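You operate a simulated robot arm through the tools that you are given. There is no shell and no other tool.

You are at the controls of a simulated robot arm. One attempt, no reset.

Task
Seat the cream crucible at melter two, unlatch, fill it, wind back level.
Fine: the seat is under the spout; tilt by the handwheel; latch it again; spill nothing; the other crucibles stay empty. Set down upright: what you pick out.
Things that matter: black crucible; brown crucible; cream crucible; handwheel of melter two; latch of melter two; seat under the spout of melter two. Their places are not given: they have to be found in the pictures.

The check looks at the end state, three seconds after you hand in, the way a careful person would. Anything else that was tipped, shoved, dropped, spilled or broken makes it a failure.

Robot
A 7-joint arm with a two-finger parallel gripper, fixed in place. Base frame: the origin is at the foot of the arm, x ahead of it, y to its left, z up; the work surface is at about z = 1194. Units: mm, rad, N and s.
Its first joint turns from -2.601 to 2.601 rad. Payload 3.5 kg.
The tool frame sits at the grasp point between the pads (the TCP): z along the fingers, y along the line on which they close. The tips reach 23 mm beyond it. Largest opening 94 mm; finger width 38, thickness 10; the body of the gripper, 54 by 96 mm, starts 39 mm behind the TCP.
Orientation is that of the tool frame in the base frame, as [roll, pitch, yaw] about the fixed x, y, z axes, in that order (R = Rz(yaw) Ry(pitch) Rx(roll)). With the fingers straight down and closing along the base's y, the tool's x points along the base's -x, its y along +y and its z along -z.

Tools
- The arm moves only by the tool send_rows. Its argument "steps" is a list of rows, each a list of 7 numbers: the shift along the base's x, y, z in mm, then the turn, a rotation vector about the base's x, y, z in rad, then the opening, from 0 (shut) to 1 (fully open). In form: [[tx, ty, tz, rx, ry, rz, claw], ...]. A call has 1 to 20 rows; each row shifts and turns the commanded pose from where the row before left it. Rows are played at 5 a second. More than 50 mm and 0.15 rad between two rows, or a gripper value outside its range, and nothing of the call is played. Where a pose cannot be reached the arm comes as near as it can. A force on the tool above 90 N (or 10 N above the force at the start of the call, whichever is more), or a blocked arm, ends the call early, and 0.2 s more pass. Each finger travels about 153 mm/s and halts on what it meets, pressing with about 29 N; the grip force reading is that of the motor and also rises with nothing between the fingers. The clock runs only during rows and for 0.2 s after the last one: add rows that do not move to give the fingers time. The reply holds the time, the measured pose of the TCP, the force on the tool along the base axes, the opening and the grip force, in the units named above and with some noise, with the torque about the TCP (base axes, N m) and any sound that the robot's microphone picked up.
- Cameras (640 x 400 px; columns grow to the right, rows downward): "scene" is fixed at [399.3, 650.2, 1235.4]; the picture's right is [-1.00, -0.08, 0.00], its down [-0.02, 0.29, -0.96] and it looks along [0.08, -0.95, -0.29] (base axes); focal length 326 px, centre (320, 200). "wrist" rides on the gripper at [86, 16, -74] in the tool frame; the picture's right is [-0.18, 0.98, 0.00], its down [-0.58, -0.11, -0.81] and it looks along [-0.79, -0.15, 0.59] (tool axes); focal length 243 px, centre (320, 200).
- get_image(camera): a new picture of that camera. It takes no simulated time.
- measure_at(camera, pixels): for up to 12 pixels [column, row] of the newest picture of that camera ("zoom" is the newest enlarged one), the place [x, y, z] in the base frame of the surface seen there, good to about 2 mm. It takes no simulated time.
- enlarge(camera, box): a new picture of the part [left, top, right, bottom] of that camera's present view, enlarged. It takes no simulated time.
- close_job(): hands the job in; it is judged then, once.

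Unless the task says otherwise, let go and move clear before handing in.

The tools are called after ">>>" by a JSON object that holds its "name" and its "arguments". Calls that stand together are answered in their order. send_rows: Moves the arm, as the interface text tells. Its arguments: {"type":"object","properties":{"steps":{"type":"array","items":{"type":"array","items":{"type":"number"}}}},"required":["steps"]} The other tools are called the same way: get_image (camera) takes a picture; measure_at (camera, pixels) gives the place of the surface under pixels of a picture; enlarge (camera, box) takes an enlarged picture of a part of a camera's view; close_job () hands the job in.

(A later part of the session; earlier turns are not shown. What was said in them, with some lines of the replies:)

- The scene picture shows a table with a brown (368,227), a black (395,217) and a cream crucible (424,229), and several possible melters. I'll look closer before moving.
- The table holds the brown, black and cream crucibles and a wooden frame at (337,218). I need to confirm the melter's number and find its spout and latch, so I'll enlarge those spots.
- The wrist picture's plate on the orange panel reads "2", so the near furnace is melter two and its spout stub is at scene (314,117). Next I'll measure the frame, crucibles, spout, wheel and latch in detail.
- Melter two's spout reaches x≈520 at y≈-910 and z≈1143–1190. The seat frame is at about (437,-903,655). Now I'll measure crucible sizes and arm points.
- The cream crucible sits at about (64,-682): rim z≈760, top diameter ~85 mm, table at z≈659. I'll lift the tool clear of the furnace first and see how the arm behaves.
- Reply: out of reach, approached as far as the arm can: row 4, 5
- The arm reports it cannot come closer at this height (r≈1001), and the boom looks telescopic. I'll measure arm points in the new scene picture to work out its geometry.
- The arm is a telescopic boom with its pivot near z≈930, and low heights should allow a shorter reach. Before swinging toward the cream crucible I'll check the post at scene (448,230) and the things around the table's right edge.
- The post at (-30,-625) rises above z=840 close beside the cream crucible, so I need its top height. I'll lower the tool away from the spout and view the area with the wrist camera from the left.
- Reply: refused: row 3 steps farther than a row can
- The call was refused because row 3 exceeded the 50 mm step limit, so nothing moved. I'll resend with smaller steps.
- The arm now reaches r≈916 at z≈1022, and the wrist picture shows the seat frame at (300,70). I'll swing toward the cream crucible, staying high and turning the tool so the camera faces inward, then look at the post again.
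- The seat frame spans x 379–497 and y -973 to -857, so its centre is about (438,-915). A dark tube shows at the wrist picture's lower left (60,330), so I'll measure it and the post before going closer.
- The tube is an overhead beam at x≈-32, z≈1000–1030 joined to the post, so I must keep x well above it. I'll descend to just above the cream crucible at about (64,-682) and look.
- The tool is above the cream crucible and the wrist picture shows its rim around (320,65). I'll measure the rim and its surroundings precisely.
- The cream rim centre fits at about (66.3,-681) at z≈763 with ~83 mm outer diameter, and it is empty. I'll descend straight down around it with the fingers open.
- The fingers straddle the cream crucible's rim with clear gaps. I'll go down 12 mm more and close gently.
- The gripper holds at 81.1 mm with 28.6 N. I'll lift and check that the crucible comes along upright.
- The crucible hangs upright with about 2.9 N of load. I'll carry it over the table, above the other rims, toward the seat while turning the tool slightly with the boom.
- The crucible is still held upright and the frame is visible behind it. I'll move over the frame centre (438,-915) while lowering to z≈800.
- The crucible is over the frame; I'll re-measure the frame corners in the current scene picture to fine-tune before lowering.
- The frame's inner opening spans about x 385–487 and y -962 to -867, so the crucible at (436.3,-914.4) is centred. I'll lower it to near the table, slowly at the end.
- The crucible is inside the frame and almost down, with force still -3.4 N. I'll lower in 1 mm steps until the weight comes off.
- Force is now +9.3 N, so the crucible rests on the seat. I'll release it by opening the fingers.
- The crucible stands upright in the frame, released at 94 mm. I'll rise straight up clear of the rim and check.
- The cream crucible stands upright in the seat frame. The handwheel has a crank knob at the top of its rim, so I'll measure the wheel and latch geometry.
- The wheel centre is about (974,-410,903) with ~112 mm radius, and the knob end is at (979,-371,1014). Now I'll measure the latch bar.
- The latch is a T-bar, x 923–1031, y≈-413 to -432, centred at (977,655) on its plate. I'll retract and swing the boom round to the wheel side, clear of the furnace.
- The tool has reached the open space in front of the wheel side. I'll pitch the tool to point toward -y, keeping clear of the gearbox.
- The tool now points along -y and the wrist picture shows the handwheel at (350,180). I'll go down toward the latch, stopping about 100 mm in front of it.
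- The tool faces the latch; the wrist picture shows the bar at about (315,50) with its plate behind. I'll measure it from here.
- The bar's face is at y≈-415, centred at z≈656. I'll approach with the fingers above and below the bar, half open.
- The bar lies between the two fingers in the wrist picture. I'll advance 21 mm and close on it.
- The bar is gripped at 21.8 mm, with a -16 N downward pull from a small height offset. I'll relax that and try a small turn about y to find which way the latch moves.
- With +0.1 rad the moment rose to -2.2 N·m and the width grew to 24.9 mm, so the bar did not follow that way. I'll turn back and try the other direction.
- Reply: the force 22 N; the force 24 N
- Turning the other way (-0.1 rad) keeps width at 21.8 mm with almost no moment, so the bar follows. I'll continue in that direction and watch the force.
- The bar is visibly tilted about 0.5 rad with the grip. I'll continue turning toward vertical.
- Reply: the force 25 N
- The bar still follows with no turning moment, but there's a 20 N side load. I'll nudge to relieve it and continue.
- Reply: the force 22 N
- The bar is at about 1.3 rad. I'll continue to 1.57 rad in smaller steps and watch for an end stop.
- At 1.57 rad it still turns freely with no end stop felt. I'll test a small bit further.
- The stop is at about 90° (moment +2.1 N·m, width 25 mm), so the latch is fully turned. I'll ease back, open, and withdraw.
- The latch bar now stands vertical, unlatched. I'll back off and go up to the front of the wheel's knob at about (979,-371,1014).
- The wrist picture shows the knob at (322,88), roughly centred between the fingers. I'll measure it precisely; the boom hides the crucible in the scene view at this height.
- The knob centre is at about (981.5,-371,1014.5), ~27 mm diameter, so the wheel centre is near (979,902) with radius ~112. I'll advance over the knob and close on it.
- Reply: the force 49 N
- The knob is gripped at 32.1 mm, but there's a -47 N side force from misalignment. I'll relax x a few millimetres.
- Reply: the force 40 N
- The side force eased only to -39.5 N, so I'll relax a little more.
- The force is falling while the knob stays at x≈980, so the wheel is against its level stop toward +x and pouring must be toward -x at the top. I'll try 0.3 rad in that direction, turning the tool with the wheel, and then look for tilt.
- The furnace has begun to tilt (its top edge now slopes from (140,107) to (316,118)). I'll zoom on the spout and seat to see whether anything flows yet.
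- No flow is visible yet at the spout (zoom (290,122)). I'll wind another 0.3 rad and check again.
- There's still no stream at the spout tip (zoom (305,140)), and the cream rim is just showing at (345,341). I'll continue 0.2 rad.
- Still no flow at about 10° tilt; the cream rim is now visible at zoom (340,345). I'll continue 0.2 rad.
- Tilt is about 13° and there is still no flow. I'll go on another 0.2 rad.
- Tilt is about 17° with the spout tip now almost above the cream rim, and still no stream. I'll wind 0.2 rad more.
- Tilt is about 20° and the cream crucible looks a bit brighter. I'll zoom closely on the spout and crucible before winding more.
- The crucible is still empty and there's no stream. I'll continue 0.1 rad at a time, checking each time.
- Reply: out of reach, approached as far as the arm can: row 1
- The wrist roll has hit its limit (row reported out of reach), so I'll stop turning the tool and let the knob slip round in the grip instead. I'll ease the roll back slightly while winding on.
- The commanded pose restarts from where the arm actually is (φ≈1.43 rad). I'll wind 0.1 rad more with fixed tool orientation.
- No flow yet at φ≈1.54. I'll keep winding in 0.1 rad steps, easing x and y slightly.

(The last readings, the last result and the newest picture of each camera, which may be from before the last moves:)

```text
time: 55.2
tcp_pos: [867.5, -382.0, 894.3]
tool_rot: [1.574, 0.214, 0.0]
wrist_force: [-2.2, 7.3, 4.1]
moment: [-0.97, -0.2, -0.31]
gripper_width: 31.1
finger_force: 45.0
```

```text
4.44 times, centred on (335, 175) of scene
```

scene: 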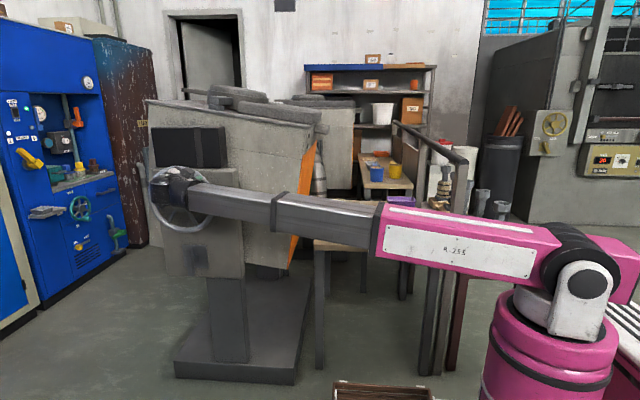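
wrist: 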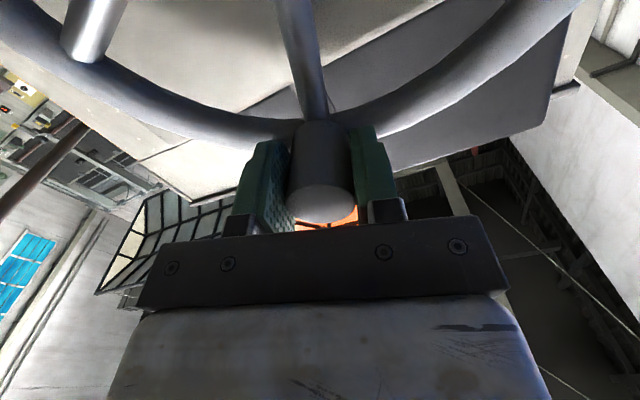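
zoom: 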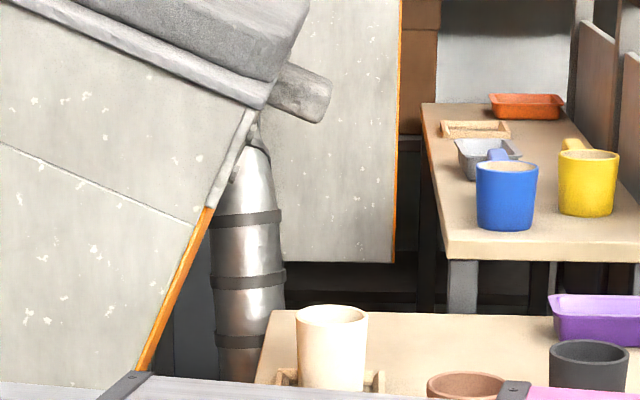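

Still no flow at φ≈1.64 (tilt ~24°). I'll wind another 0.1 rad.

>>> {"name": "send_rows", "arguments": {"steps": [[1, 0, -11.1, 0, 0, 0, 0.2], [0, 0, 0, 0, 0, 0, 0.2]]}}

>>> {"name": "enlarge", "arguments": {"camera": "scene", "box": [305, 130, 365, 220]}}

```text
time: 55.8
tcp_pos: [868.5, -381.0, 885.0]
tool_rot: [1.575, 0.211, 0.001]
wrist_force: [-1.8, -1.1, 7.1]
moment: [-1.09, -0.87, -0.45]
gripper_width: 31.5
finger_force: 45.0
```

```text
4.44 times, centred on (335, 175) of scene
```

zoom: 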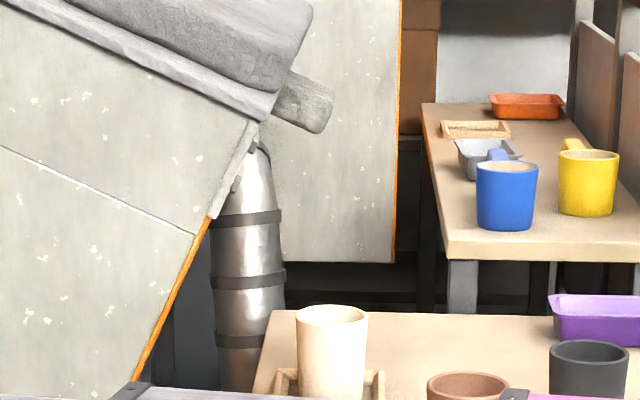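

No flow at φ≈1.73; the crucible and frame are now well visible. Another 0.1 rad.

>>> {"name": "send_rows", "arguments": {"steps": [[2.3, 0, -11, 0, 0, 0, 0.2], [0, 0, 0, 0, 0, 0, 0.2]]}}

>>> {"name": "enlarge", "arguments": {"camera": "scene", "box": [305, 130, 365, 220]}}

```text
time: 56.4
tcp_pos: [868.4, -382.2, 871.4]
tool_rot: [1.577, 0.214, 0.0]
wrist_force: [-1.3, -3.5, -1.3]
moment: [-1.47, -0.16, -0.42]
gripper_width: 32.1
finger_force: 45.2
```

```text
4.44 times, centred on (335, 175) of scene
```

zoom: 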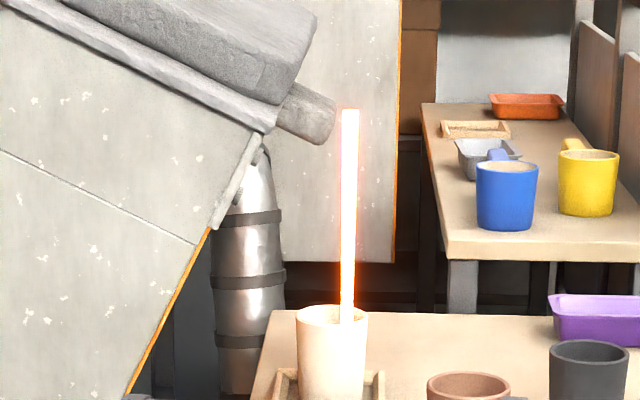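

The stream has started and falls inside the cream crucible (zoom (346,315)). I'll hold here, stepping time in short calls and watching the fill.

>>> {"name": "send_rows", "arguments": {"steps": [[0, 0, 0, 0, 0, 0, 0.2]]}}

>>> {"name": "enlarge", "arguments": {"camera": "scene", "box": [320, 160, 350, 215]}}

>>> {"name": "enlarge", "arguments": {"camera": "scene", "box": [325, 192, 349, 207]}}

```text
time: 56.8
tcp_pos: [870.0, -381.2, 871.3]
tool_rot: [1.575, 0.215, -0.001]
wrist_force: [-2.2, -3.7, -6.0]
moment: [-0.97, 0.36, -0.21]
gripper_width: 31.9
finger_force: 44.6
```

```text
7.27 times, centred on (335, 188) of scene
```

zoom: 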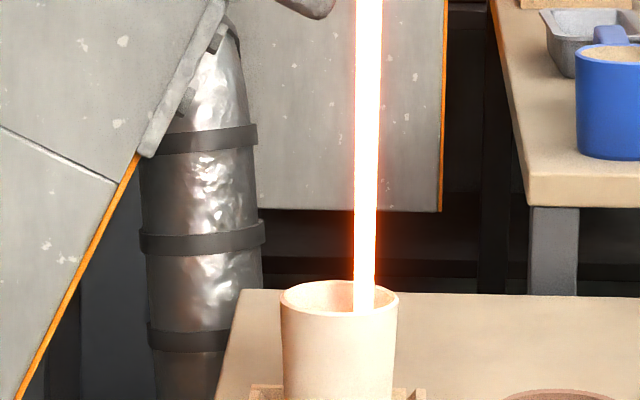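

```text
16.00 times, centred on (337, 200) of scene
```

zoom: 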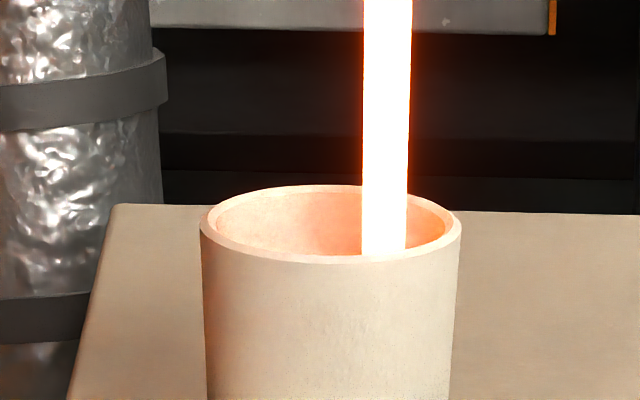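

The stream falls well inside the rim and the inner wall glows at zoom (280,225). I'll hold a bit longer and check again.

>>> {"name": "send_rows", "arguments": {"steps": [[0, 0, 0, 0, 0, 0, 0.2], [0, 0, 0, 0, 0, 0, 0.2]]}}

>>> {"name": "enlarge", "arguments": {"camera": "scene", "box": [325, 192, 349, 207]}}

>>> {"name": "measure_at", "arguments": {"camera": "zoom", "pixels": [[280, 225], [300, 240], [260, 235], [330, 200], [385, 150], [435, 225], [210, 225], [320, 252]]}}

```text
time: 57.4
tcp_pos: [868.9, -382.8, 871.7]
tool_rot: [1.576, 0.213, 0.0]
wrist_force: [-5.4, -5.4, -9.6]
moment: [-0.67, 0.44, 0.66]
gripper_width: 31.7
finger_force: 45.1
```

```text
16.00 times, centred on (337, 200) of scene
```

zoom: 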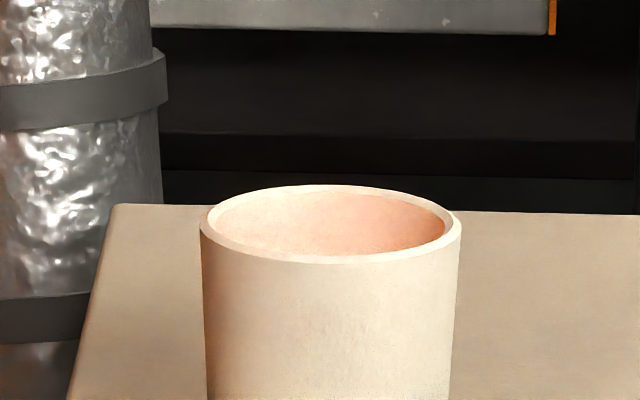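

```text
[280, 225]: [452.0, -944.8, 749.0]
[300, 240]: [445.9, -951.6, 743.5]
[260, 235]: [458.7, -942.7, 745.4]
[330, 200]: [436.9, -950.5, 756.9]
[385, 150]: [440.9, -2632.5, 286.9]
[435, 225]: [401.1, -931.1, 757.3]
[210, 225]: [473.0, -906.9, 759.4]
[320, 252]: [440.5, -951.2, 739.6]
```

The stream stopped by itself as the furnace level fell, so each small tilt pours a bounded amount. The inner wall glows but no melt surface is seen above z≈739. I'll tilt 0.05 rad more.

>>> {"name": "send_rows", "arguments": {"steps": [[1.7, 0, -5.4, 0, 0, 0, 0.2], [0, 0, 0, 0, 0, 0, 0.2]]}}

>>> {"name": "enlarge", "arguments": {"camera": "scene", "box": [325, 192, 349, 207]}}

>>> {"name": "enlarge", "arguments": {"camera": "scene", "box": [305, 130, 365, 220]}}

```text
time: 58.0
tcp_pos: [871.4, -382.3, 867.8]
tool_rot: [1.573, 0.211, -0.002]
wrist_force: [-6.6, -4.1, 8.9]
moment: [-1.16, -0.53, -0.76]
gripper_width: 31.6
finger_force: 44.9
```

```text
16.00 times, centred on (337, 200) of scene
```

zoom: 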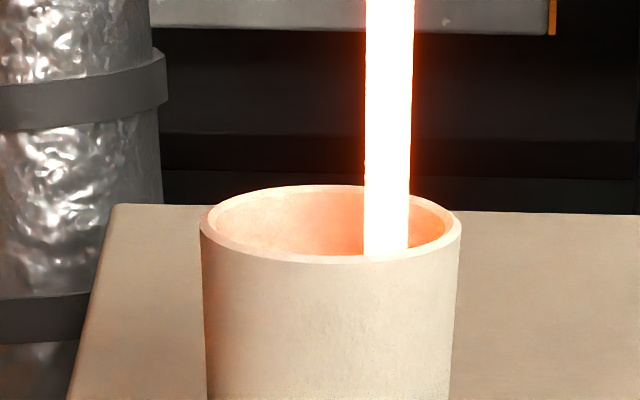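

```text
4.44 times, centred on (335, 175) of scene
```

zoom: 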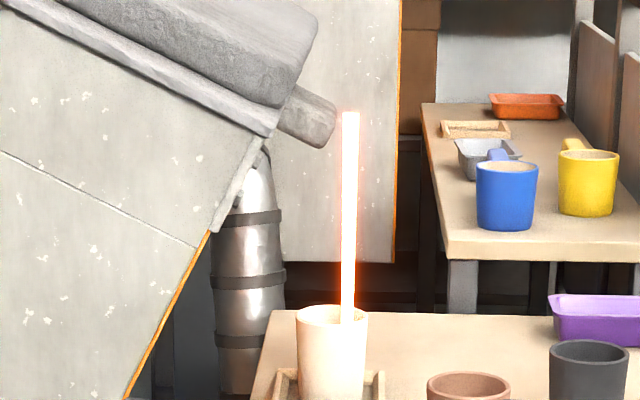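

The stream runs again inside the rim. I'll hold until it ends and look at the level.

>>> {"name": "send_rows", "arguments": {"steps": [[0, 0, 0, 0, 0, 0, 0.2]]}}

>>> {"name": "enlarge", "arguments": {"camera": "scene", "box": [325, 192, 349, 207]}}

>>> {"name": "measure_at", "arguments": {"camera": "zoom", "pixels": [[280, 225], [300, 240], [260, 235], [280, 250], [330, 200], [320, 252]]}}

```text
time: 58.4
tcp_pos: [870.2, -381.7, 868.1]
tool_rot: [1.573, 0.21, 0.0]
wrist_force: [-5.2, -4.6, 6.7]
moment: [-1.21, -0.5, -0.7]
gripper_width: 31.5
finger_force: 45.0
```

```text
16.00 times, centred on (337, 200) of scene
```

zoom: 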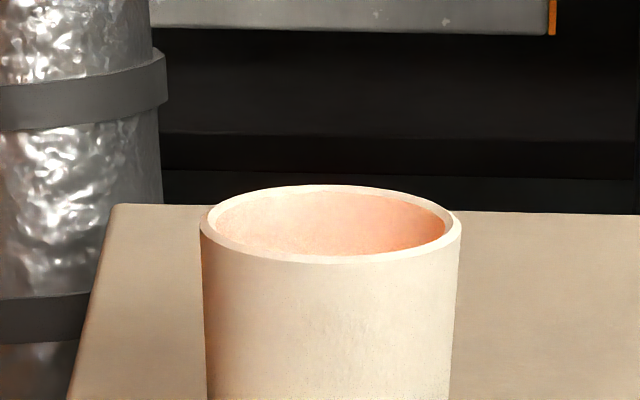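

```text
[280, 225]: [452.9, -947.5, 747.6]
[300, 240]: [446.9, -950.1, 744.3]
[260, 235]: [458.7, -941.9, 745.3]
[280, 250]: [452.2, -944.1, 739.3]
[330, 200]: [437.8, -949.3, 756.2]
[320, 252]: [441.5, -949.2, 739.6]
```

The stream stopped again with the level still below what I can see (under z≈739). I'll add another 0.05 rad and let it run out.

>>> {"name": "send_rows", "arguments": {"steps": [[1.8, 0, -5.5, 0, 0, 0, 0.2], [0, 0, 0, 0, 0, 0, 0.2], [0, 0, 0, 0, 0, 0, 0.2]]}}

>>> {"name": "enlarge", "arguments": {"camera": "scene", "box": [325, 192, 349, 207]}}

>>> {"name": "measure_at", "arguments": {"camera": "zoom", "pixels": [[280, 225], [300, 240], [260, 235], [280, 250], [330, 200], [320, 252]]}}

```text
time: 59.2
tcp_pos: [873.9, -381.9, 861.7]
tool_rot: [1.575, 0.21, 0.0]
wrist_force: [-0.5, -3.1, 3.8]
moment: [-1.02, -0.51, -0.3]
gripper_width: 31.7
finger_force: 44.9
```

```text
16.00 times, centred on (337, 200) of scene
```

zoom: 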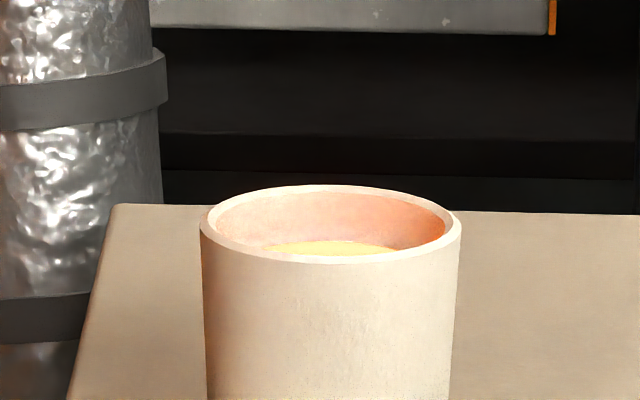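

```text
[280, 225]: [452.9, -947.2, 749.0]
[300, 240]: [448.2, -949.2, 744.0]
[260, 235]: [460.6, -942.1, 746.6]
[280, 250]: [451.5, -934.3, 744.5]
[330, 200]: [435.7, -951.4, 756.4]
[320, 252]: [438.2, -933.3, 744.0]
```

The melt surface now shows at zoom (330,247), about z≈744 against the rim at 762 — roughly four fifths full. The last 0.05 rad step added perhaps 20 mm, so I'll only nudge about 1.2 mm of knob travel.

>>> {"name": "send_rows", "arguments": {"steps": [[0.5, 0, -1.2, 0, 0, 0, 0.2], [0, 0, 0, 0, 0, 0, 0.2]]}}

>>> {"name": "enlarge", "arguments": {"camera": "scene", "box": [325, 192, 349, 207]}}

>>> {"name": "measure_at", "arguments": {"camera": "zoom", "pixels": [[300, 235], [300, 245], [280, 250], [320, 252], [340, 250], [360, 250], [330, 190], [330, 258]]}}

```text
time: 59.8
tcp_pos: [874.5, -381.5, 860.5]
tool_rot: [1.575, 0.212, 0.001]
wrist_force: [0.5, -3.4, 6.4]
moment: [-0.96, -0.48, 0.2]
gripper_width: 32.0
finger_force: 44.5
```

```text
16.00 times, centred on (337, 200) of scene
```

zoom: 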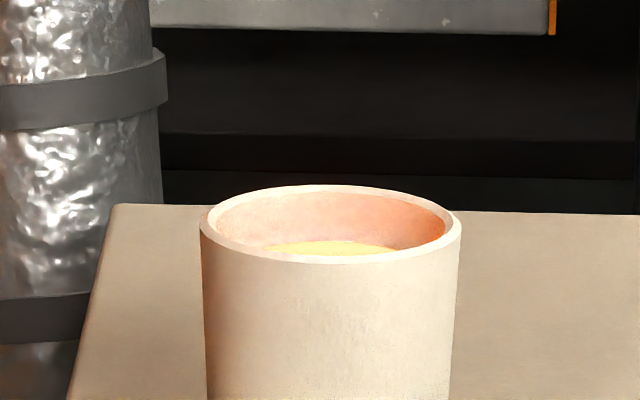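

```text
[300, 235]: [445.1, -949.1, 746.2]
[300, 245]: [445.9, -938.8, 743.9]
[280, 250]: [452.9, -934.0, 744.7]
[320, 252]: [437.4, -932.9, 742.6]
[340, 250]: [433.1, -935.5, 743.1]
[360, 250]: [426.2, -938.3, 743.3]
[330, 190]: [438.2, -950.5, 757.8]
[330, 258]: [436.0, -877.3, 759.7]
```

Level unchanged at z≈743.5. I'll nudge another ~1.3 mm of knob travel.

>>> {"name": "send_rows", "arguments": {"steps": [[0.5, 0, -1.3, 0, 0, 0, 0.2], [0, 0, 0, 0, 0, 0, 0.2]]}}

>>> {"name": "enlarge", "arguments": {"camera": "scene", "box": [325, 192, 349, 207]}}

>>> {"name": "measure_at", "arguments": {"camera": "zoom", "pixels": [[300, 235], [300, 245], [280, 250], [320, 252], [340, 250], [360, 250], [330, 190], [330, 258]]}}

```text
time: 60.4
tcp_pos: [875.6, -382.1, 859.7]
tool_rot: [1.572, 0.213, 0.001]
wrist_force: [0.8, -2.7, 8.0]
moment: [-1.01, -0.42, 0.02]
gripper_width: 31.9
finger_force: 45.1
```

```text
16.00 times, centred on (337, 200) of scene
```

zoom: 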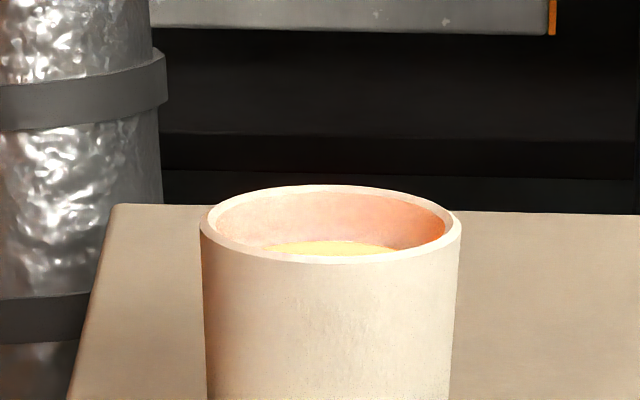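

```text
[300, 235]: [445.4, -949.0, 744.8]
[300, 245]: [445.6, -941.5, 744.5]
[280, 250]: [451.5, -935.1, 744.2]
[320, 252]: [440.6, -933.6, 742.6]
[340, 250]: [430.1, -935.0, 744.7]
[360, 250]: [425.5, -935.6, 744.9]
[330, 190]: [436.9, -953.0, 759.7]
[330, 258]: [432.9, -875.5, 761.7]
```

Still unchanged; the vertical force is building (8 N), so the wheel is sticking slightly. I'll nudge 1 mm more.

>>> {"name": "send_rows", "arguments": {"steps": [[0.4, 0, -1.0, 0, 0, 0, 0.2], [0, 0, 0, 0, 0, 0, 0.2]]}}

>>> {"name": "enlarge", "arguments": {"camera": "scene", "box": [325, 192, 349, 207]}}

>>> {"name": "measure_at", "arguments": {"camera": "zoom", "pixels": [[300, 235], [300, 245], [280, 250], [320, 252], [340, 250], [360, 250], [330, 190], [330, 258]]}}

```text
time: 61.0
tcp_pos: [875.3, -382.2, 859.4]
tool_rot: [1.575, 0.212, 0.0]
wrist_force: [0.5, -2.5, 8.1]
moment: [-1.05, -0.41, -0.16]
gripper_width: 31.7
finger_force: 45.6
```

```text
16.00 times, centred on (337, 200) of scene
```

zoom: 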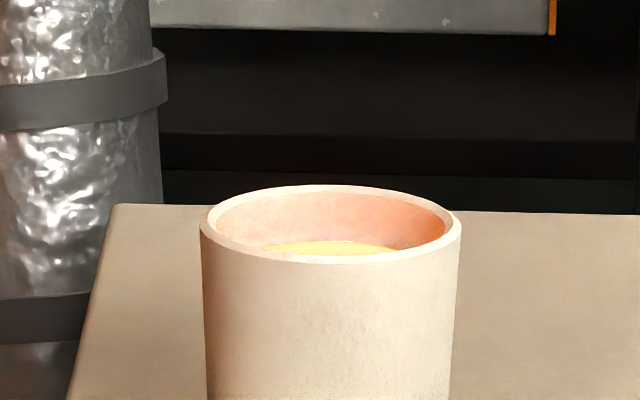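

```text
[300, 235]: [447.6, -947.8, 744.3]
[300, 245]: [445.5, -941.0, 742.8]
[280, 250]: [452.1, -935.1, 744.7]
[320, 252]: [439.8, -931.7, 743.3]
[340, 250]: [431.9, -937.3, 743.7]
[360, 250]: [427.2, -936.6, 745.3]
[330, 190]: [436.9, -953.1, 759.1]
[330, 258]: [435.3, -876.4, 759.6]
```

No further flow after about 2.3 mm of knob travel. I'll continue with small steps, 1.5 mm now.

>>> {"name": "send_rows", "arguments": {"steps": [[0.6, 0, -1.5, 0, 0, 0, 0.2], [0, 0, 0, 0, 0, 0, 0.2]]}}

>>> {"name": "enlarge", "arguments": {"camera": "scene", "box": [325, 192, 349, 207]}}

>>> {"name": "measure_at", "arguments": {"camera": "zoom", "pixels": [[300, 235], [300, 245], [280, 250], [320, 252], [340, 250], [360, 250], [330, 190], [330, 258]]}}

```text
time: 61.6
tcp_pos: [876.2, -382.8, 857.1]
tool_rot: [1.575, 0.212, -0.001]
wrist_force: [-1.3, 0.4, 6.3]
moment: [-1.15, -0.41, -0.34]
gripper_width: 31.7
finger_force: 45.6
```

```text
16.00 times, centred on (337, 200) of scene
```

zoom: 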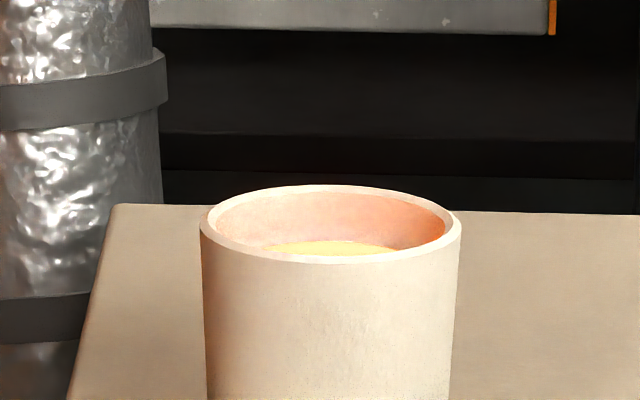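

```text
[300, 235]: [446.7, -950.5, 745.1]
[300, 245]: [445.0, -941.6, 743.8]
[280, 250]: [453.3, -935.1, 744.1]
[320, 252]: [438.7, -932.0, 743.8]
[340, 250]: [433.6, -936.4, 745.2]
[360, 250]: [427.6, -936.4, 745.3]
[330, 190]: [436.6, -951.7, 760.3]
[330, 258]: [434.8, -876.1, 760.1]
```

No change after ~4.6 mm of knob travel in total. I'll check whether the furnace itself actually moved and whether anything is dripping.

>>> {"name": "enlarge", "arguments": {"camera": "scene", "box": [305, 130, 365, 220]}}

>>> {"name": "get_image", "arguments": {"camera": "wrist"}}

>>> {"name": "get_image", "arguments": {"camera": "scene"}}

```text
4.44 times, centred on (335, 175) of scene
```

zoom: 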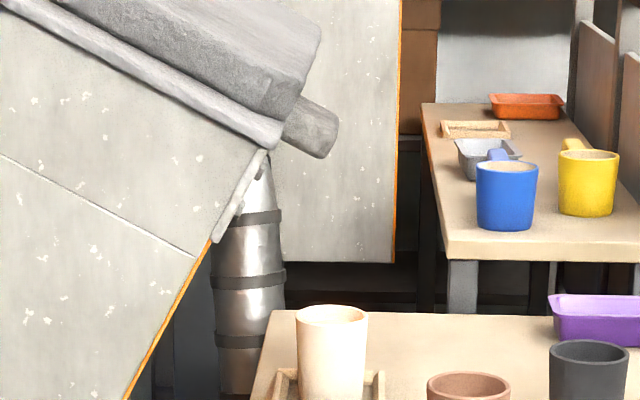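

```text
taken
```

wrist: 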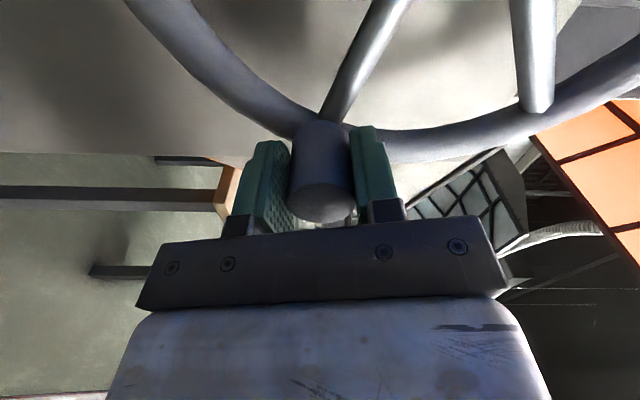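

```text
taken
```

scene: 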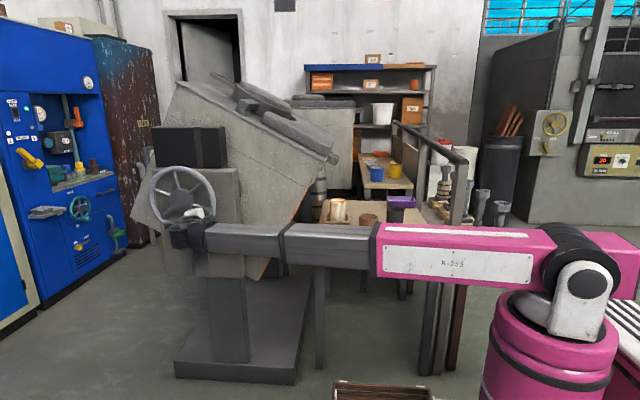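

The furnace tilted further (spout now at zoom (320,140)) yet nothing more flows, and the melt stands about 17 mm below the rim, well filled without risk of overflow. I'll stop here and wind back along the same circle.

>>> {"name": "send_rows", "arguments": {"steps": [[-4.1, 0, 10.8, 0, 0, 0, 0.2], [-2.9, 0, 10.8, 0, 0, 0, 0.2], [-1.7, 0, 11.1, 0, 0, 0, 0.2], [-0.7, 0, 11.2, 0, 0, 0, 0.2], [0.5, 0, 11.2, 0, 0, 0, 0.2], [0, 0, 0, 0, 0, 0, 0.2]]}}

>>> {"name": "enlarge", "arguments": {"camera": "scene", "box": [305, 130, 365, 220]}}

>>> {"name": "enlarge", "arguments": {"camera": "scene", "box": [325, 192, 349, 207]}}

```text
time: 63.0
tcp_pos: [866.4, -381.2, 913.3]
tool_rot: [1.574, 0.212, 0.002]
wrist_force: [-7.5, -3.8, -1.7]
moment: [-0.72, 0.39, 0.34]
gripper_width: 31.5
finger_force: 44.9
```

```text
4.44 times, centred on (335, 175) of scene
```

zoom: 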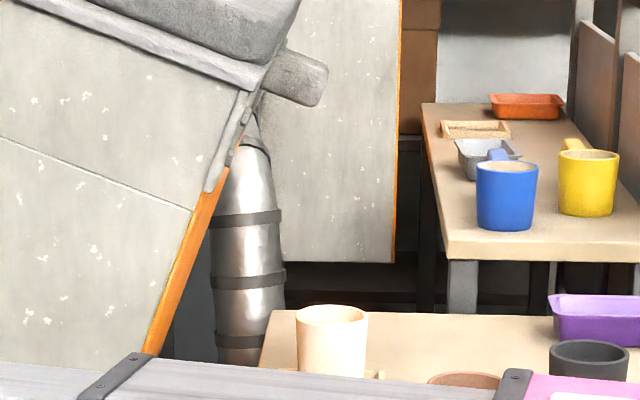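

```text
16.00 times, centred on (337, 200) of scene
```

zoom: 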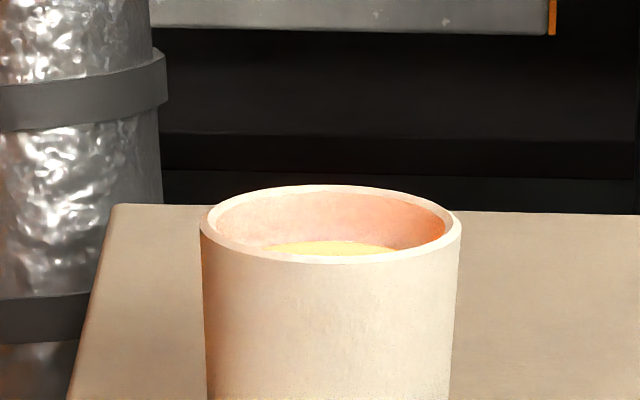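

The furnace winds back, no flow, and the level stays. I'll continue winding back with the tool now turning with the wheel.

>>> {"name": "send_rows", "arguments": {"steps": [[1.5, 0, 11.0, 0, 0.1, 0, 0.2], [2.7, 0, 10.9, 0, 0.1, 0, 0.2], [3.7, 0, 10.6, 0, 0.1, 0, 0.2], [4.8, 0, 10.1, 0, 0.1, 0, 0.2], [5.8, 0, 9.6, 0, 0.1, 0, 0.2], [6.7, 0, 9.0, 0, 0.1, 0, 0.2], [7.5, 0, 8.2, 0, 0.1, 0, 0.2], [0, 0, 0, 0, 0, 0, 0.2]]}}

>>> {"name": "get_image", "arguments": {"camera": "scene"}}

```text
time: 64.8
tcp_pos: [899.5, -382.3, 981.2]
tool_rot: [1.576, 0.914, 0.003]
wrist_force: [5.9, -3.8, -7.8]
moment: [0.26, 0.32, 0.76]
gripper_width: 31.7
finger_force: 45.2
```

```text
taken
```

scene: 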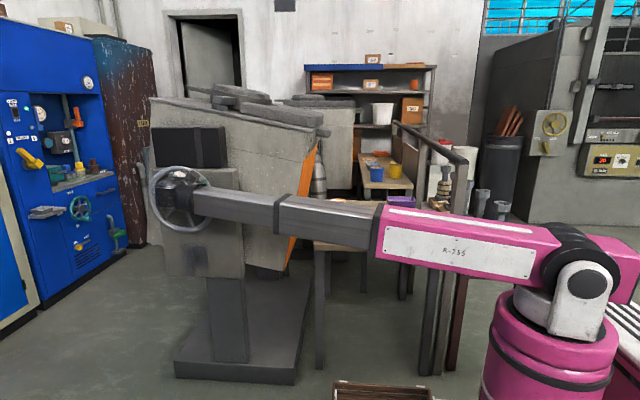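

The furnace is over halfway back. I'll wind the rest to the knob's top position.

>>> {"name": "send_rows", "arguments": {"steps": [[8.4, 0, 7.5, 0, 0.1, 0, 0.2], [9.0, 0, 6.6, 0, 0.1, 0, 0.2], [9.7, 0, 5.6, 0, 0.1, 0, 0.2], [10.2, 0, 4.7, 0, 0.1, 0, 0.2], [10.5, 0, 3.6, 0, 0.1, 0, 0.2], [10.9, 0, 2.6, 0, 0.1, 0, 0.2], [10.5, 0, 1.4, 0, 0.06, 0, 0.2], [6.0, 0, 0.3, 0, 0, 0, 0.2], [0, 0, 0, 0, 0, 0, 0.2]]}}

>>> {"name": "get_image", "arguments": {"camera": "scene"}}

```text
time: 66.8
tcp_pos: [974.2, -381.6, 1015.3]
tool_rot: [-0.893, 1.569, -2.469]
wrist_force: [-5.6, -6.1, 6.8]
moment: [0.45, 0.56, 0.62]
gripper_width: 31.7
finger_force: 44.4
```

```text
taken
```

scene: 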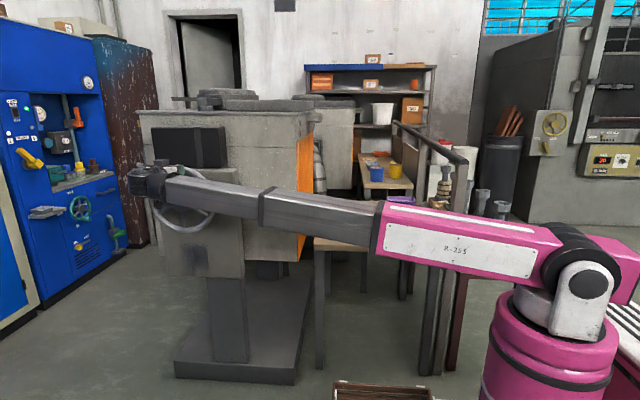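

The furnace looks almost level; the knob is at x≈974 versus 980 at the start. I'll push gently the rest of the way until the level stop is felt.

>>> {"name": "send_rows", "arguments": {"steps": [[3, 0, -0.5, 0, 0, 0, 0.2], [3, 0, -0.5, 0, 0, 0, 0.2], [0, 0, 0, 0, 0, 0, 0.2]]}}

```text
time: 67.6
tcp_pos: [978.7, -381.9, 1014.7]
tool_rot: [0.021, 1.568, -1.557]
wrist_force: [-10.7, -5.5, 19.4]
moment: [0.05, -0.05, 0.93]
gripper_width: 32.0
finger_force: 45.2
```

The knob is at x≈978.7 with only -10.7 N. I'll add 2 mm and relieve the vertical load to confirm the stop.

>>> {"name": "send_rows", "arguments": {"steps": [[2, 0, 1.5, 0, 0, 0, 0.2], [1, 0, 0, 0, 0, 0, 0.2], [0, 0, 0, 0, 0, 0, 0.2]]}}

>>> {"name": "get_image", "arguments": {"camera": "scene"}}

```text
time: 68.4
tcp_pos: [980.5, -382.3, 1014.9]
tool_rot: [-2.637, 1.569, 2.065]
wrist_force: [-40.4, -2.4, 2.2]
moment: [-1.17, -0.04, 1.22]
gripper_width: 32.1
finger_force: 44.9
```

```text
taken
```

scene: 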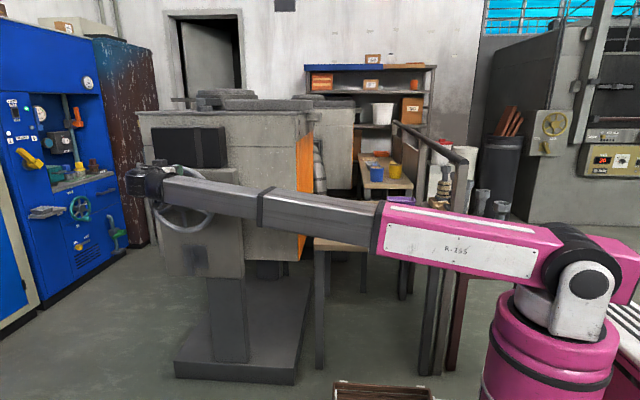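

The stop is felt at x≈980.5 with -40 N, so melter two is level again. I'll relax the push, open, and withdraw along +y.

>>> {"name": "send_rows", "arguments": {"steps": [[-3.5, 0, 0, 0, 0, 0, 0.2], [0, 0, 0, 0, 0, 0, 0.2], [0, 0, 0, 0, 0, 0, 0.35], [0, 0, 0, 0, 0, 0, 0.5], [0, 0, 0, 0, 0, 0, 0.6], [0, 0, 0, 0, 0, 0, 0.6], [0, 25, 0, 0, 0, 0, 0.6], [0, 35, 0, 0, 0, 0, 0.6], [0, 35, 0, 0, 0, 0, 0.6], [0, 0, 0, 0, 0, 0, 0.6]]}}

>>> {"name": "get_image", "arguments": {"camera": "wrist"}}

>>> {"name": "get_image", "arguments": {"camera": "scene"}}

```text
time: 70.6
tcp_pos: [979.8, -286.4, 1015.3]
tool_rot: [-1.798, 1.57, 2.91]
wrist_force: [-0.3, -0.6, -0.5]
moment: [0.01, 0.0, -0.02]
gripper_width: 56.2
finger_force: 0.0
```

```text
taken
```

wrist: 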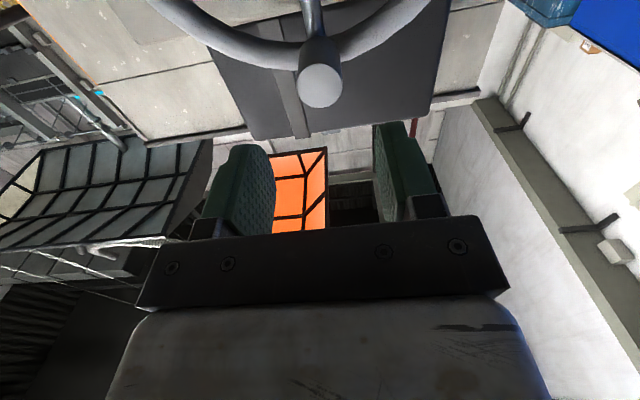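

```text
taken
```

scene: 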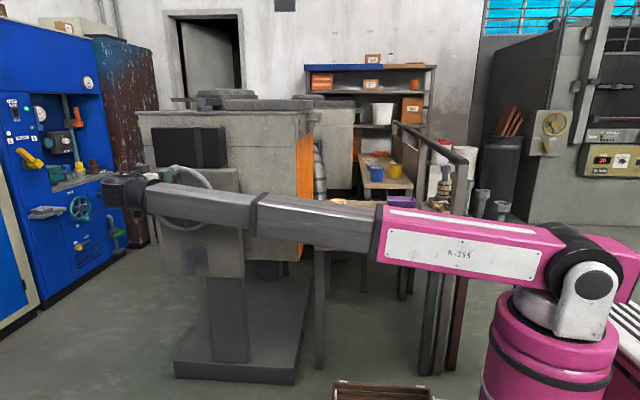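

The knob is released and the wheel is at its start position with the furnace level. Next I'll go down to the vertical latch bar to latch it again.

>>> {"name": "send_rows", "arguments": {"steps": [[0, 2, -30, 0, 0, 0, 0.55], [0, 0, -48, 0, 0, 0, 0.5], [0, 0, -48, 0, 0, 0, 0.5], [0, 0, -48, 0, 0, 0, 0.5], [0, 0, -48, 0, 0, 0, 0.5], [0, 0, -48, 0, 0, 0, 0.5], [0, 0, -48, 0, 0, 0, 0.5], [0, 0, -35, 0, 0, 0, 0.5], [0, -15, -10, 0, 0, 0, 0.5], [0, 0, 0, 0, 0, 0, 0.5]]}}

>>> {"name": "get_image", "arguments": {"camera": "wrist"}}

>>> {"name": "get_image", "arguments": {"camera": "scene"}}

```text
time: 72.8
tcp_pos: [981.3, -298.9, 651.3]
tool_rot: [-1.78, 1.57, 2.932]
wrist_force: [-0.4, -0.6, 0.5]
moment: [0.0, -0.02, 0.0]
gripper_width: 46.8
finger_force: 0.1
```

```text
taken
```

wrist: 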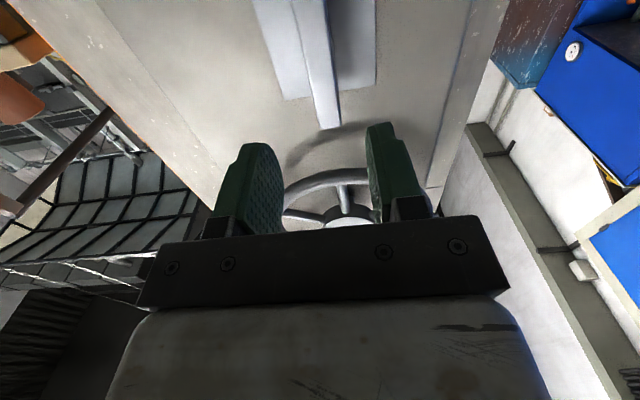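

```text
taken
```

scene: 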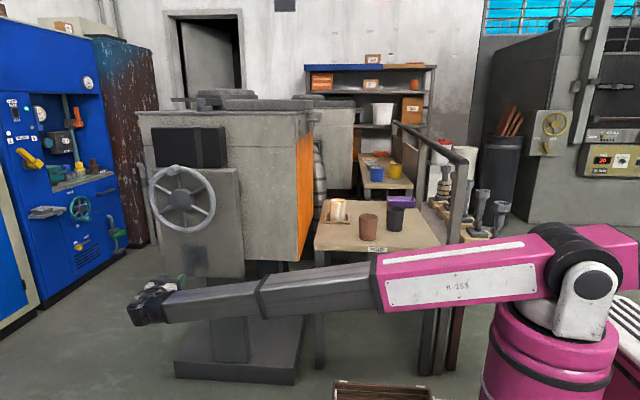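

The bar shows at wrist (320,70), vertical as I left it. I'll measure it to line up.

>>> {"name": "measure_at", "arguments": {"camera": "wrist", "pixels": [[315, 40], [322, 70], [328, 100], [331, 118], [308, 10], [318, 70], [326, 70], [345, 60], [280, 60]]}}

>>> {"name": "enlarge", "arguments": {"camera": "scene", "box": [150, 220, 250, 300]}}

```text
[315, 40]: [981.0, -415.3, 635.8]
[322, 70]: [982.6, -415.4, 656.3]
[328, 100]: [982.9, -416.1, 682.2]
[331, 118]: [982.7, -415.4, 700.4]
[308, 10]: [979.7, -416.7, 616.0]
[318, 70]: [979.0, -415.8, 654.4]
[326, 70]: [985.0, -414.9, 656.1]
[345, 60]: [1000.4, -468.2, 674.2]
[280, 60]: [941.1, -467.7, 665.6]
```

```text
5.00 times, centred on (200, 260) of scene
```

zoom: 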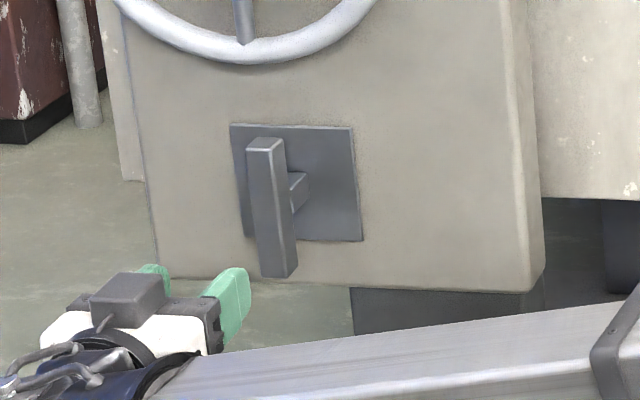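

The vertical bar is centred near x≈980, z≈655. I'll advance around it and close.

>>> {"name": "send_rows", "arguments": {"steps": [[-1.5, -30, 1, 0, 0, 0, 0.5], [0, -35, 1, 0, 0, 0, 0.5], [0, -30, 0, 0, 0, 0, 0.5], [0, -24, 0, 0, 0, 0, 0.5], [0, 0, 0, 0, 0, 0, 0.4], [0, 0, 0, 0, 0, 0, 0.3], [0, 0, 0, 0, 0, 0, 0.2], [0, 0, 0, 0, 0, 0, 0.1], [0, 0, 0, 0, 0, 0, 0.1]]}}

>>> {"name": "get_image", "arguments": {"camera": "wrist"}}

```text
time: 74.8
tcp_pos: [979.9, -419.5, 653.9]
tool_rot: [-1.786, 1.567, 2.926]
wrist_force: [13.6, -6.3, 2.7]
moment: [0.09, 0.02, 0.95]
gripper_width: 22.2
finger_force: 44.6
```

```text
taken
```

wrist: 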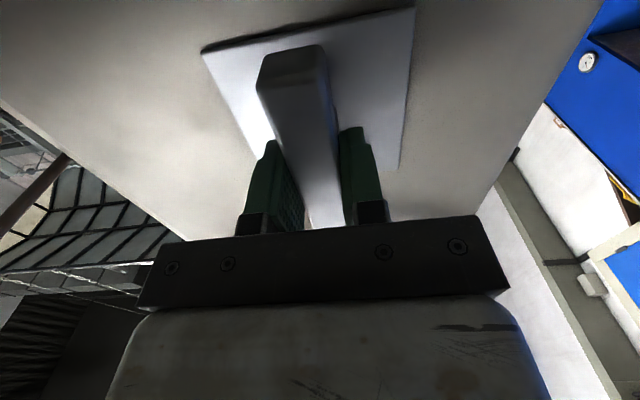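

The bar is gripped at 22.2 mm. I'll turn it back about +y toward horizontal in steps, watching the load.

>>> {"name": "send_rows", "arguments": {"steps": [[0.5, 0, 0, 0, 0.1, 0, 0.1], [0, 0, 0, 0, 0.1, 0, 0.1], [0, 0, 0, 0, 0.1, 0, 0.1], [0, 0, 0, 0, 0.1, 0, 0.1], [0, 0, 0, 0, 0.1, 0, 0.1], [0, 0, 0, 0, 0, 0, 0.1]]}}

```text
time: 76.2
tcp_pos: [979.4, -418.4, 653.7]
tool_rot: [-1.567, 1.066, 3.138]
wrist_force: [4.6, -10.9, -0.4]
moment: [-0.7, -0.01, 1.34]
gripper_width: 22.1
finger_force: 44.8
```

Width stays at 22.1 mm with no turning moment, so the bar follows. I'll continue.

>>> {"name": "send_rows", "arguments": {"steps": [[0, 0, 0, 0, 0.1, 0, 0.1], [0, 0, 0, 0, 0.1, 0, 0.1], [0, 0, 0, 0, 0.1, 0, 0.1], [0, 0, 0, 0, 0.1, 0, 0.1], [0, 0, 0, 0, 0.1, 0, 0.1], [0, 0, 0, 0, 0, 0, 0.1]]}}

```text
time: 77.6
tcp_pos: [978.3, -419.1, 654.1]
tool_rot: [-1.567, 0.567, 3.138]
wrist_force: [-10.6, -15.0, 7.4]
moment: [0.38, -0.02, 1.02]
gripper_width: 22.0
finger_force: 45.2
```

The bar is at about 1.0 rad turned back, still following. I'll finish the turn to horizontal and test for the stop.

>>> {"name": "send_rows", "arguments": {"steps": [[-0.5, 0, 0.5, 0, 0.1, 0, 0.1], [-0.5, 0, 0, 0, 0.1, 0, 0.1], [0, 0, 0, 0, 0.1, 0, 0.1], [0, 0, 0, 0, 0.1, 0, 0.1], [0, 0, 0, 0, 0.1, 0, 0.1], [0, 0, 0, 0, 0.07, 0, 0.1], [0, 0, 0, 0, 0, 0, 0.1]]}}

>>> {"name": "get_image", "arguments": {"camera": "wrist"}}

```text
time: 79.2
tcp_pos: [978.2, -420.2, 655.4]
tool_rot: [-1.565, -0.001, 3.138]
wrist_force: [-8.3, -19.2, 14.1]
moment: [0.82, -0.21, -1.14]
gripper_width: 21.9
finger_force: 45.0
```

```text
taken
```

wrist: 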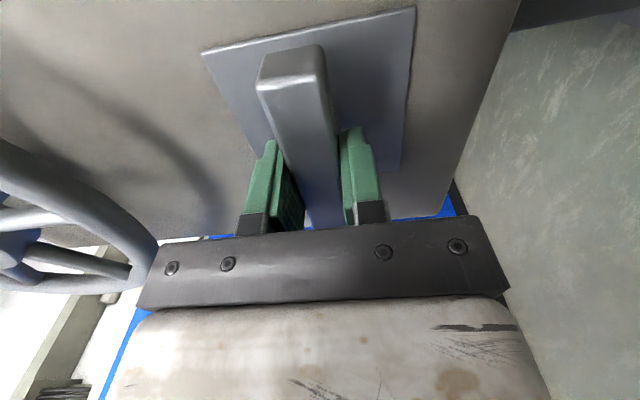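

The bar is horizontal again. I'll press 0.06 rad further to be sure it is against the stop, then ease back.

>>> {"name": "send_rows", "arguments": {"steps": [[0, 0, 0, 0, 0.06, 0, 0.1], [0, 0, 0, 0, 0, 0, 0.1]]}}

```text
time: 79.8
tcp_pos: [978.6, -419.1, 655.2]
tool_rot: [-1.566, -0.059, 3.141]
wrist_force: [-5.3, -20.5, 15.0]
moment: [0.27, -2.02, 0.68]
gripper_width: 23.3
finger_force: 45.1
```

The moment rose to -2.0 N·m and the width opened, so the latch is hard against its closed stop. I'll ease back, open and withdraw.

>>> {"name": "send_rows", "arguments": {"steps": [[0, 0, 0, 0, 0.0, 0, 0.1], [0, 0, 0, 0, -0.06, 0, 0.1], [0, 0, 0, 0, 0, 0, 0.25], [0, 0, 0, 0, 0, 0, 0.4], [0, 0, 0, 0, 0, 0, 0.5], [0, 0, 0, 0, 0, 0, 0.5], [0, 20, 0, 0, 0, 0, 0.5], [0, 35, 0, 0, 0, 0, 0.5], [0, 40, 0, 0, 0, 0, 0.5], [0, 40, 0, 0, 0, 0, 0.5], [0, 0, 0, 0, 0, 0, 0.5]]}}

>>> {"name": "get_image", "arguments": {"camera": "wrist"}}

>>> {"name": "get_image", "arguments": {"camera": "scene"}}

>>> {"name": "enlarge", "arguments": {"camera": "scene", "box": [150, 220, 250, 300]}}

>>> {"name": "enlarge", "arguments": {"camera": "scene", "box": [300, 180, 460, 280]}}

```text
time: 82.2
tcp_pos: [978.3, -282.6, 654.8]
tool_rot: [-1.567, -0.002, 3.14]
wrist_force: [-0.5, -0.7, 0.2]
moment: [-0.01, 0.01, -0.01]
gripper_width: 46.9
finger_force: 0.0
```

```text
taken
```

wrist: 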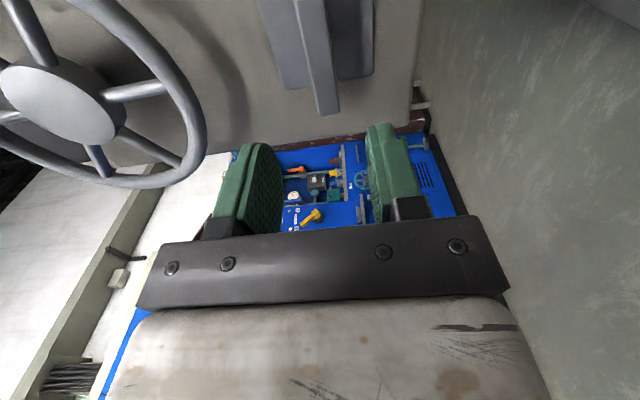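

```text
taken
```

scene: 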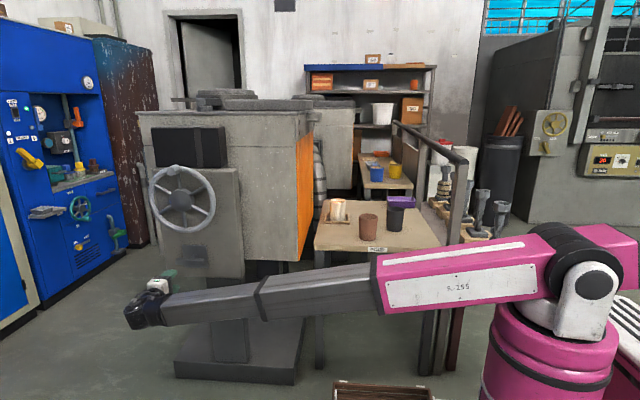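

```text
5.00 times, centred on (200, 260) of scene
```

zoom: 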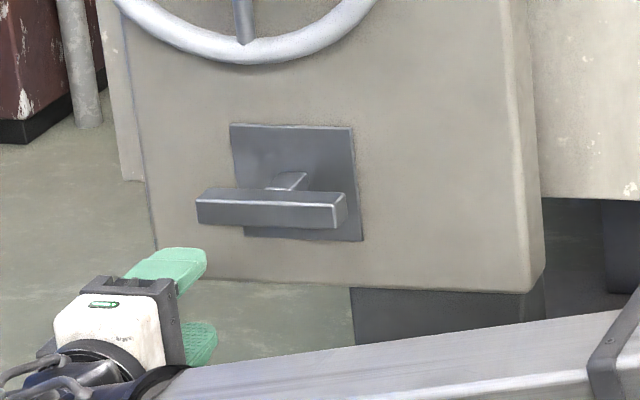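

```text
4.00 times, centred on (380, 230) of scene
```

zoom: 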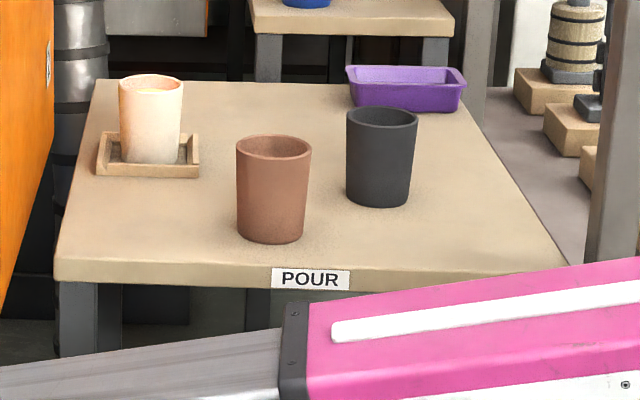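

The latch bar is horizontal again, the furnace is level, and the three crucibles stand on the table. I'll inspect the seat closely for any spill and the fill level.

>>> {"name": "enlarge", "arguments": {"camera": "scene", "box": [315, 190, 363, 230]}}

>>> {"name": "enlarge", "arguments": {"camera": "scene", "box": [325, 192, 349, 207]}}

>>> {"name": "measure_at", "arguments": {"camera": "zoom", "pixels": [[300, 245], [280, 250], [320, 252], [340, 250], [330, 258], [330, 190]]}}

>>> {"name": "enlarge", "arguments": {"camera": "scene", "box": [120, 80, 330, 290]}}

```text
10.00 times, centred on (339, 210) of scene
```

zoom: 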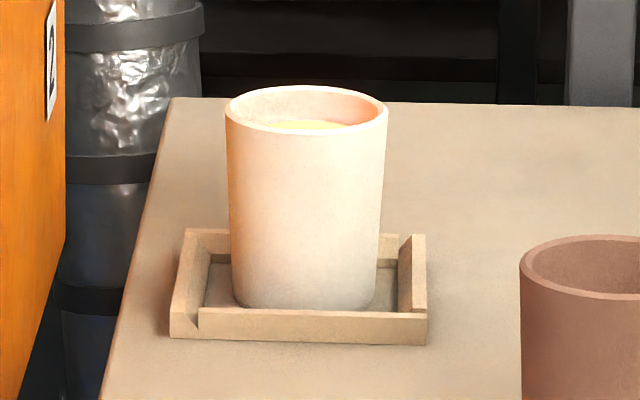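

```text
16.00 times, centred on (337, 200) of scene
```

zoom: 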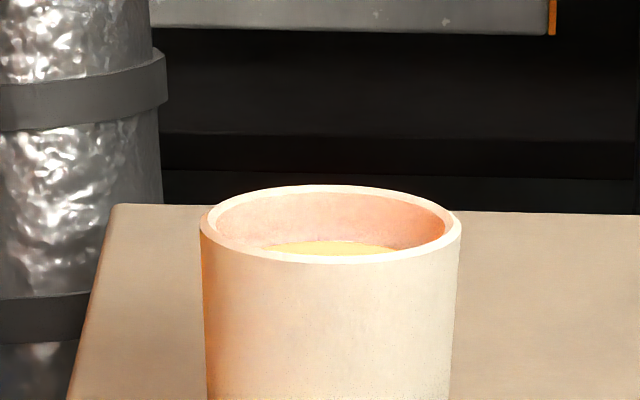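

```text
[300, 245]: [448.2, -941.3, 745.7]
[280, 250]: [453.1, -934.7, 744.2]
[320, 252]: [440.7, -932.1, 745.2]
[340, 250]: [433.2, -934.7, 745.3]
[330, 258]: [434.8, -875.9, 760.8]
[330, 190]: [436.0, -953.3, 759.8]
```

```text
1.90 times, centred on (225, 185) of scene
```

zoom: 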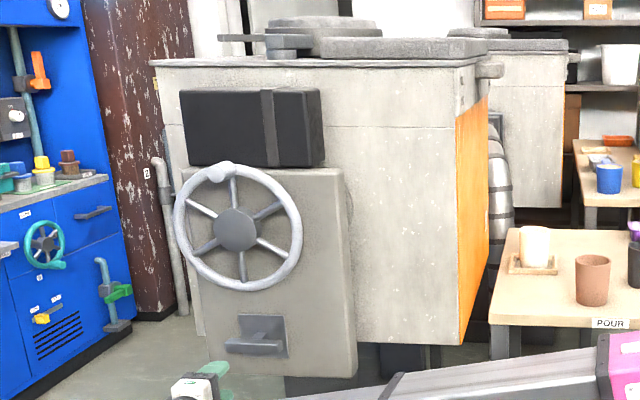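

No spill is visible on the frame or table. The cream crucible stands in its seat with melt at z≈745 under the rim at 761, the furnace is level and the latch is horizontal. I'll move the arm well clear.

>>> {"name": "send_rows", "arguments": {"steps": [[-20, 30, 10, 0, 0, 0, 0.5], [-30, 30, 15, 0, 0, 0, 0.5], [-30, 20, 20, 0, 0, 0, 0.5], [-30, 10, 20, 0, 0, 0, 0.5], [0, 0, 0, 0, 0, 0, 0.5]]}}

>>> {"name": "get_image", "arguments": {"camera": "scene"}}

```text
time: 83.4
tcp_pos: [868.6, -194.2, 719.0]
tool_rot: [-1.566, -0.003, 3.141]
wrist_force: [0.7, -0.4, 0.0]
moment: [-0.02, -0.02, -0.01]
gripper_width: 46.7
finger_force: 0.0
```

```text
taken
```

scene: 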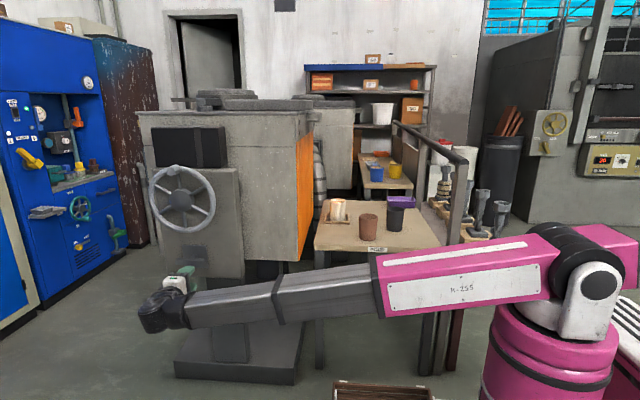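

The arm is clear, with the wheel at its start position (183,197), the furnace level, and the filled cream crucible upright in its seat at (338,210). The brown and black crucibles are where they were, so I'm handing the job in.

>>> {"name": "close_job", "arguments": {}}

```text
The job is handed in.
```

The job is handed in. The cream crucible is standing upright in the seat under melter two's spout, filled. I haven't seen the check's verdict.

- **Fill:** the melt stands about 16 mm below the rim, roughly four fifths full. I tilted the furnace a little further after the stream stopped, but nothing more flowed. I left it there because another burst could have overflowed.
- **Melter two:** I tilted it with the handwheel, then wound it back until I felt the level stop. The latch is turned back to closed, and I pressed it against its stop to make sure.
- **Spills and the rest:** I saw no spill on the seat or table. The brown and black crucibles were not touched, and no melt went near them.
- **Arm:** the gripper has let go and is clear of the melter and the table.
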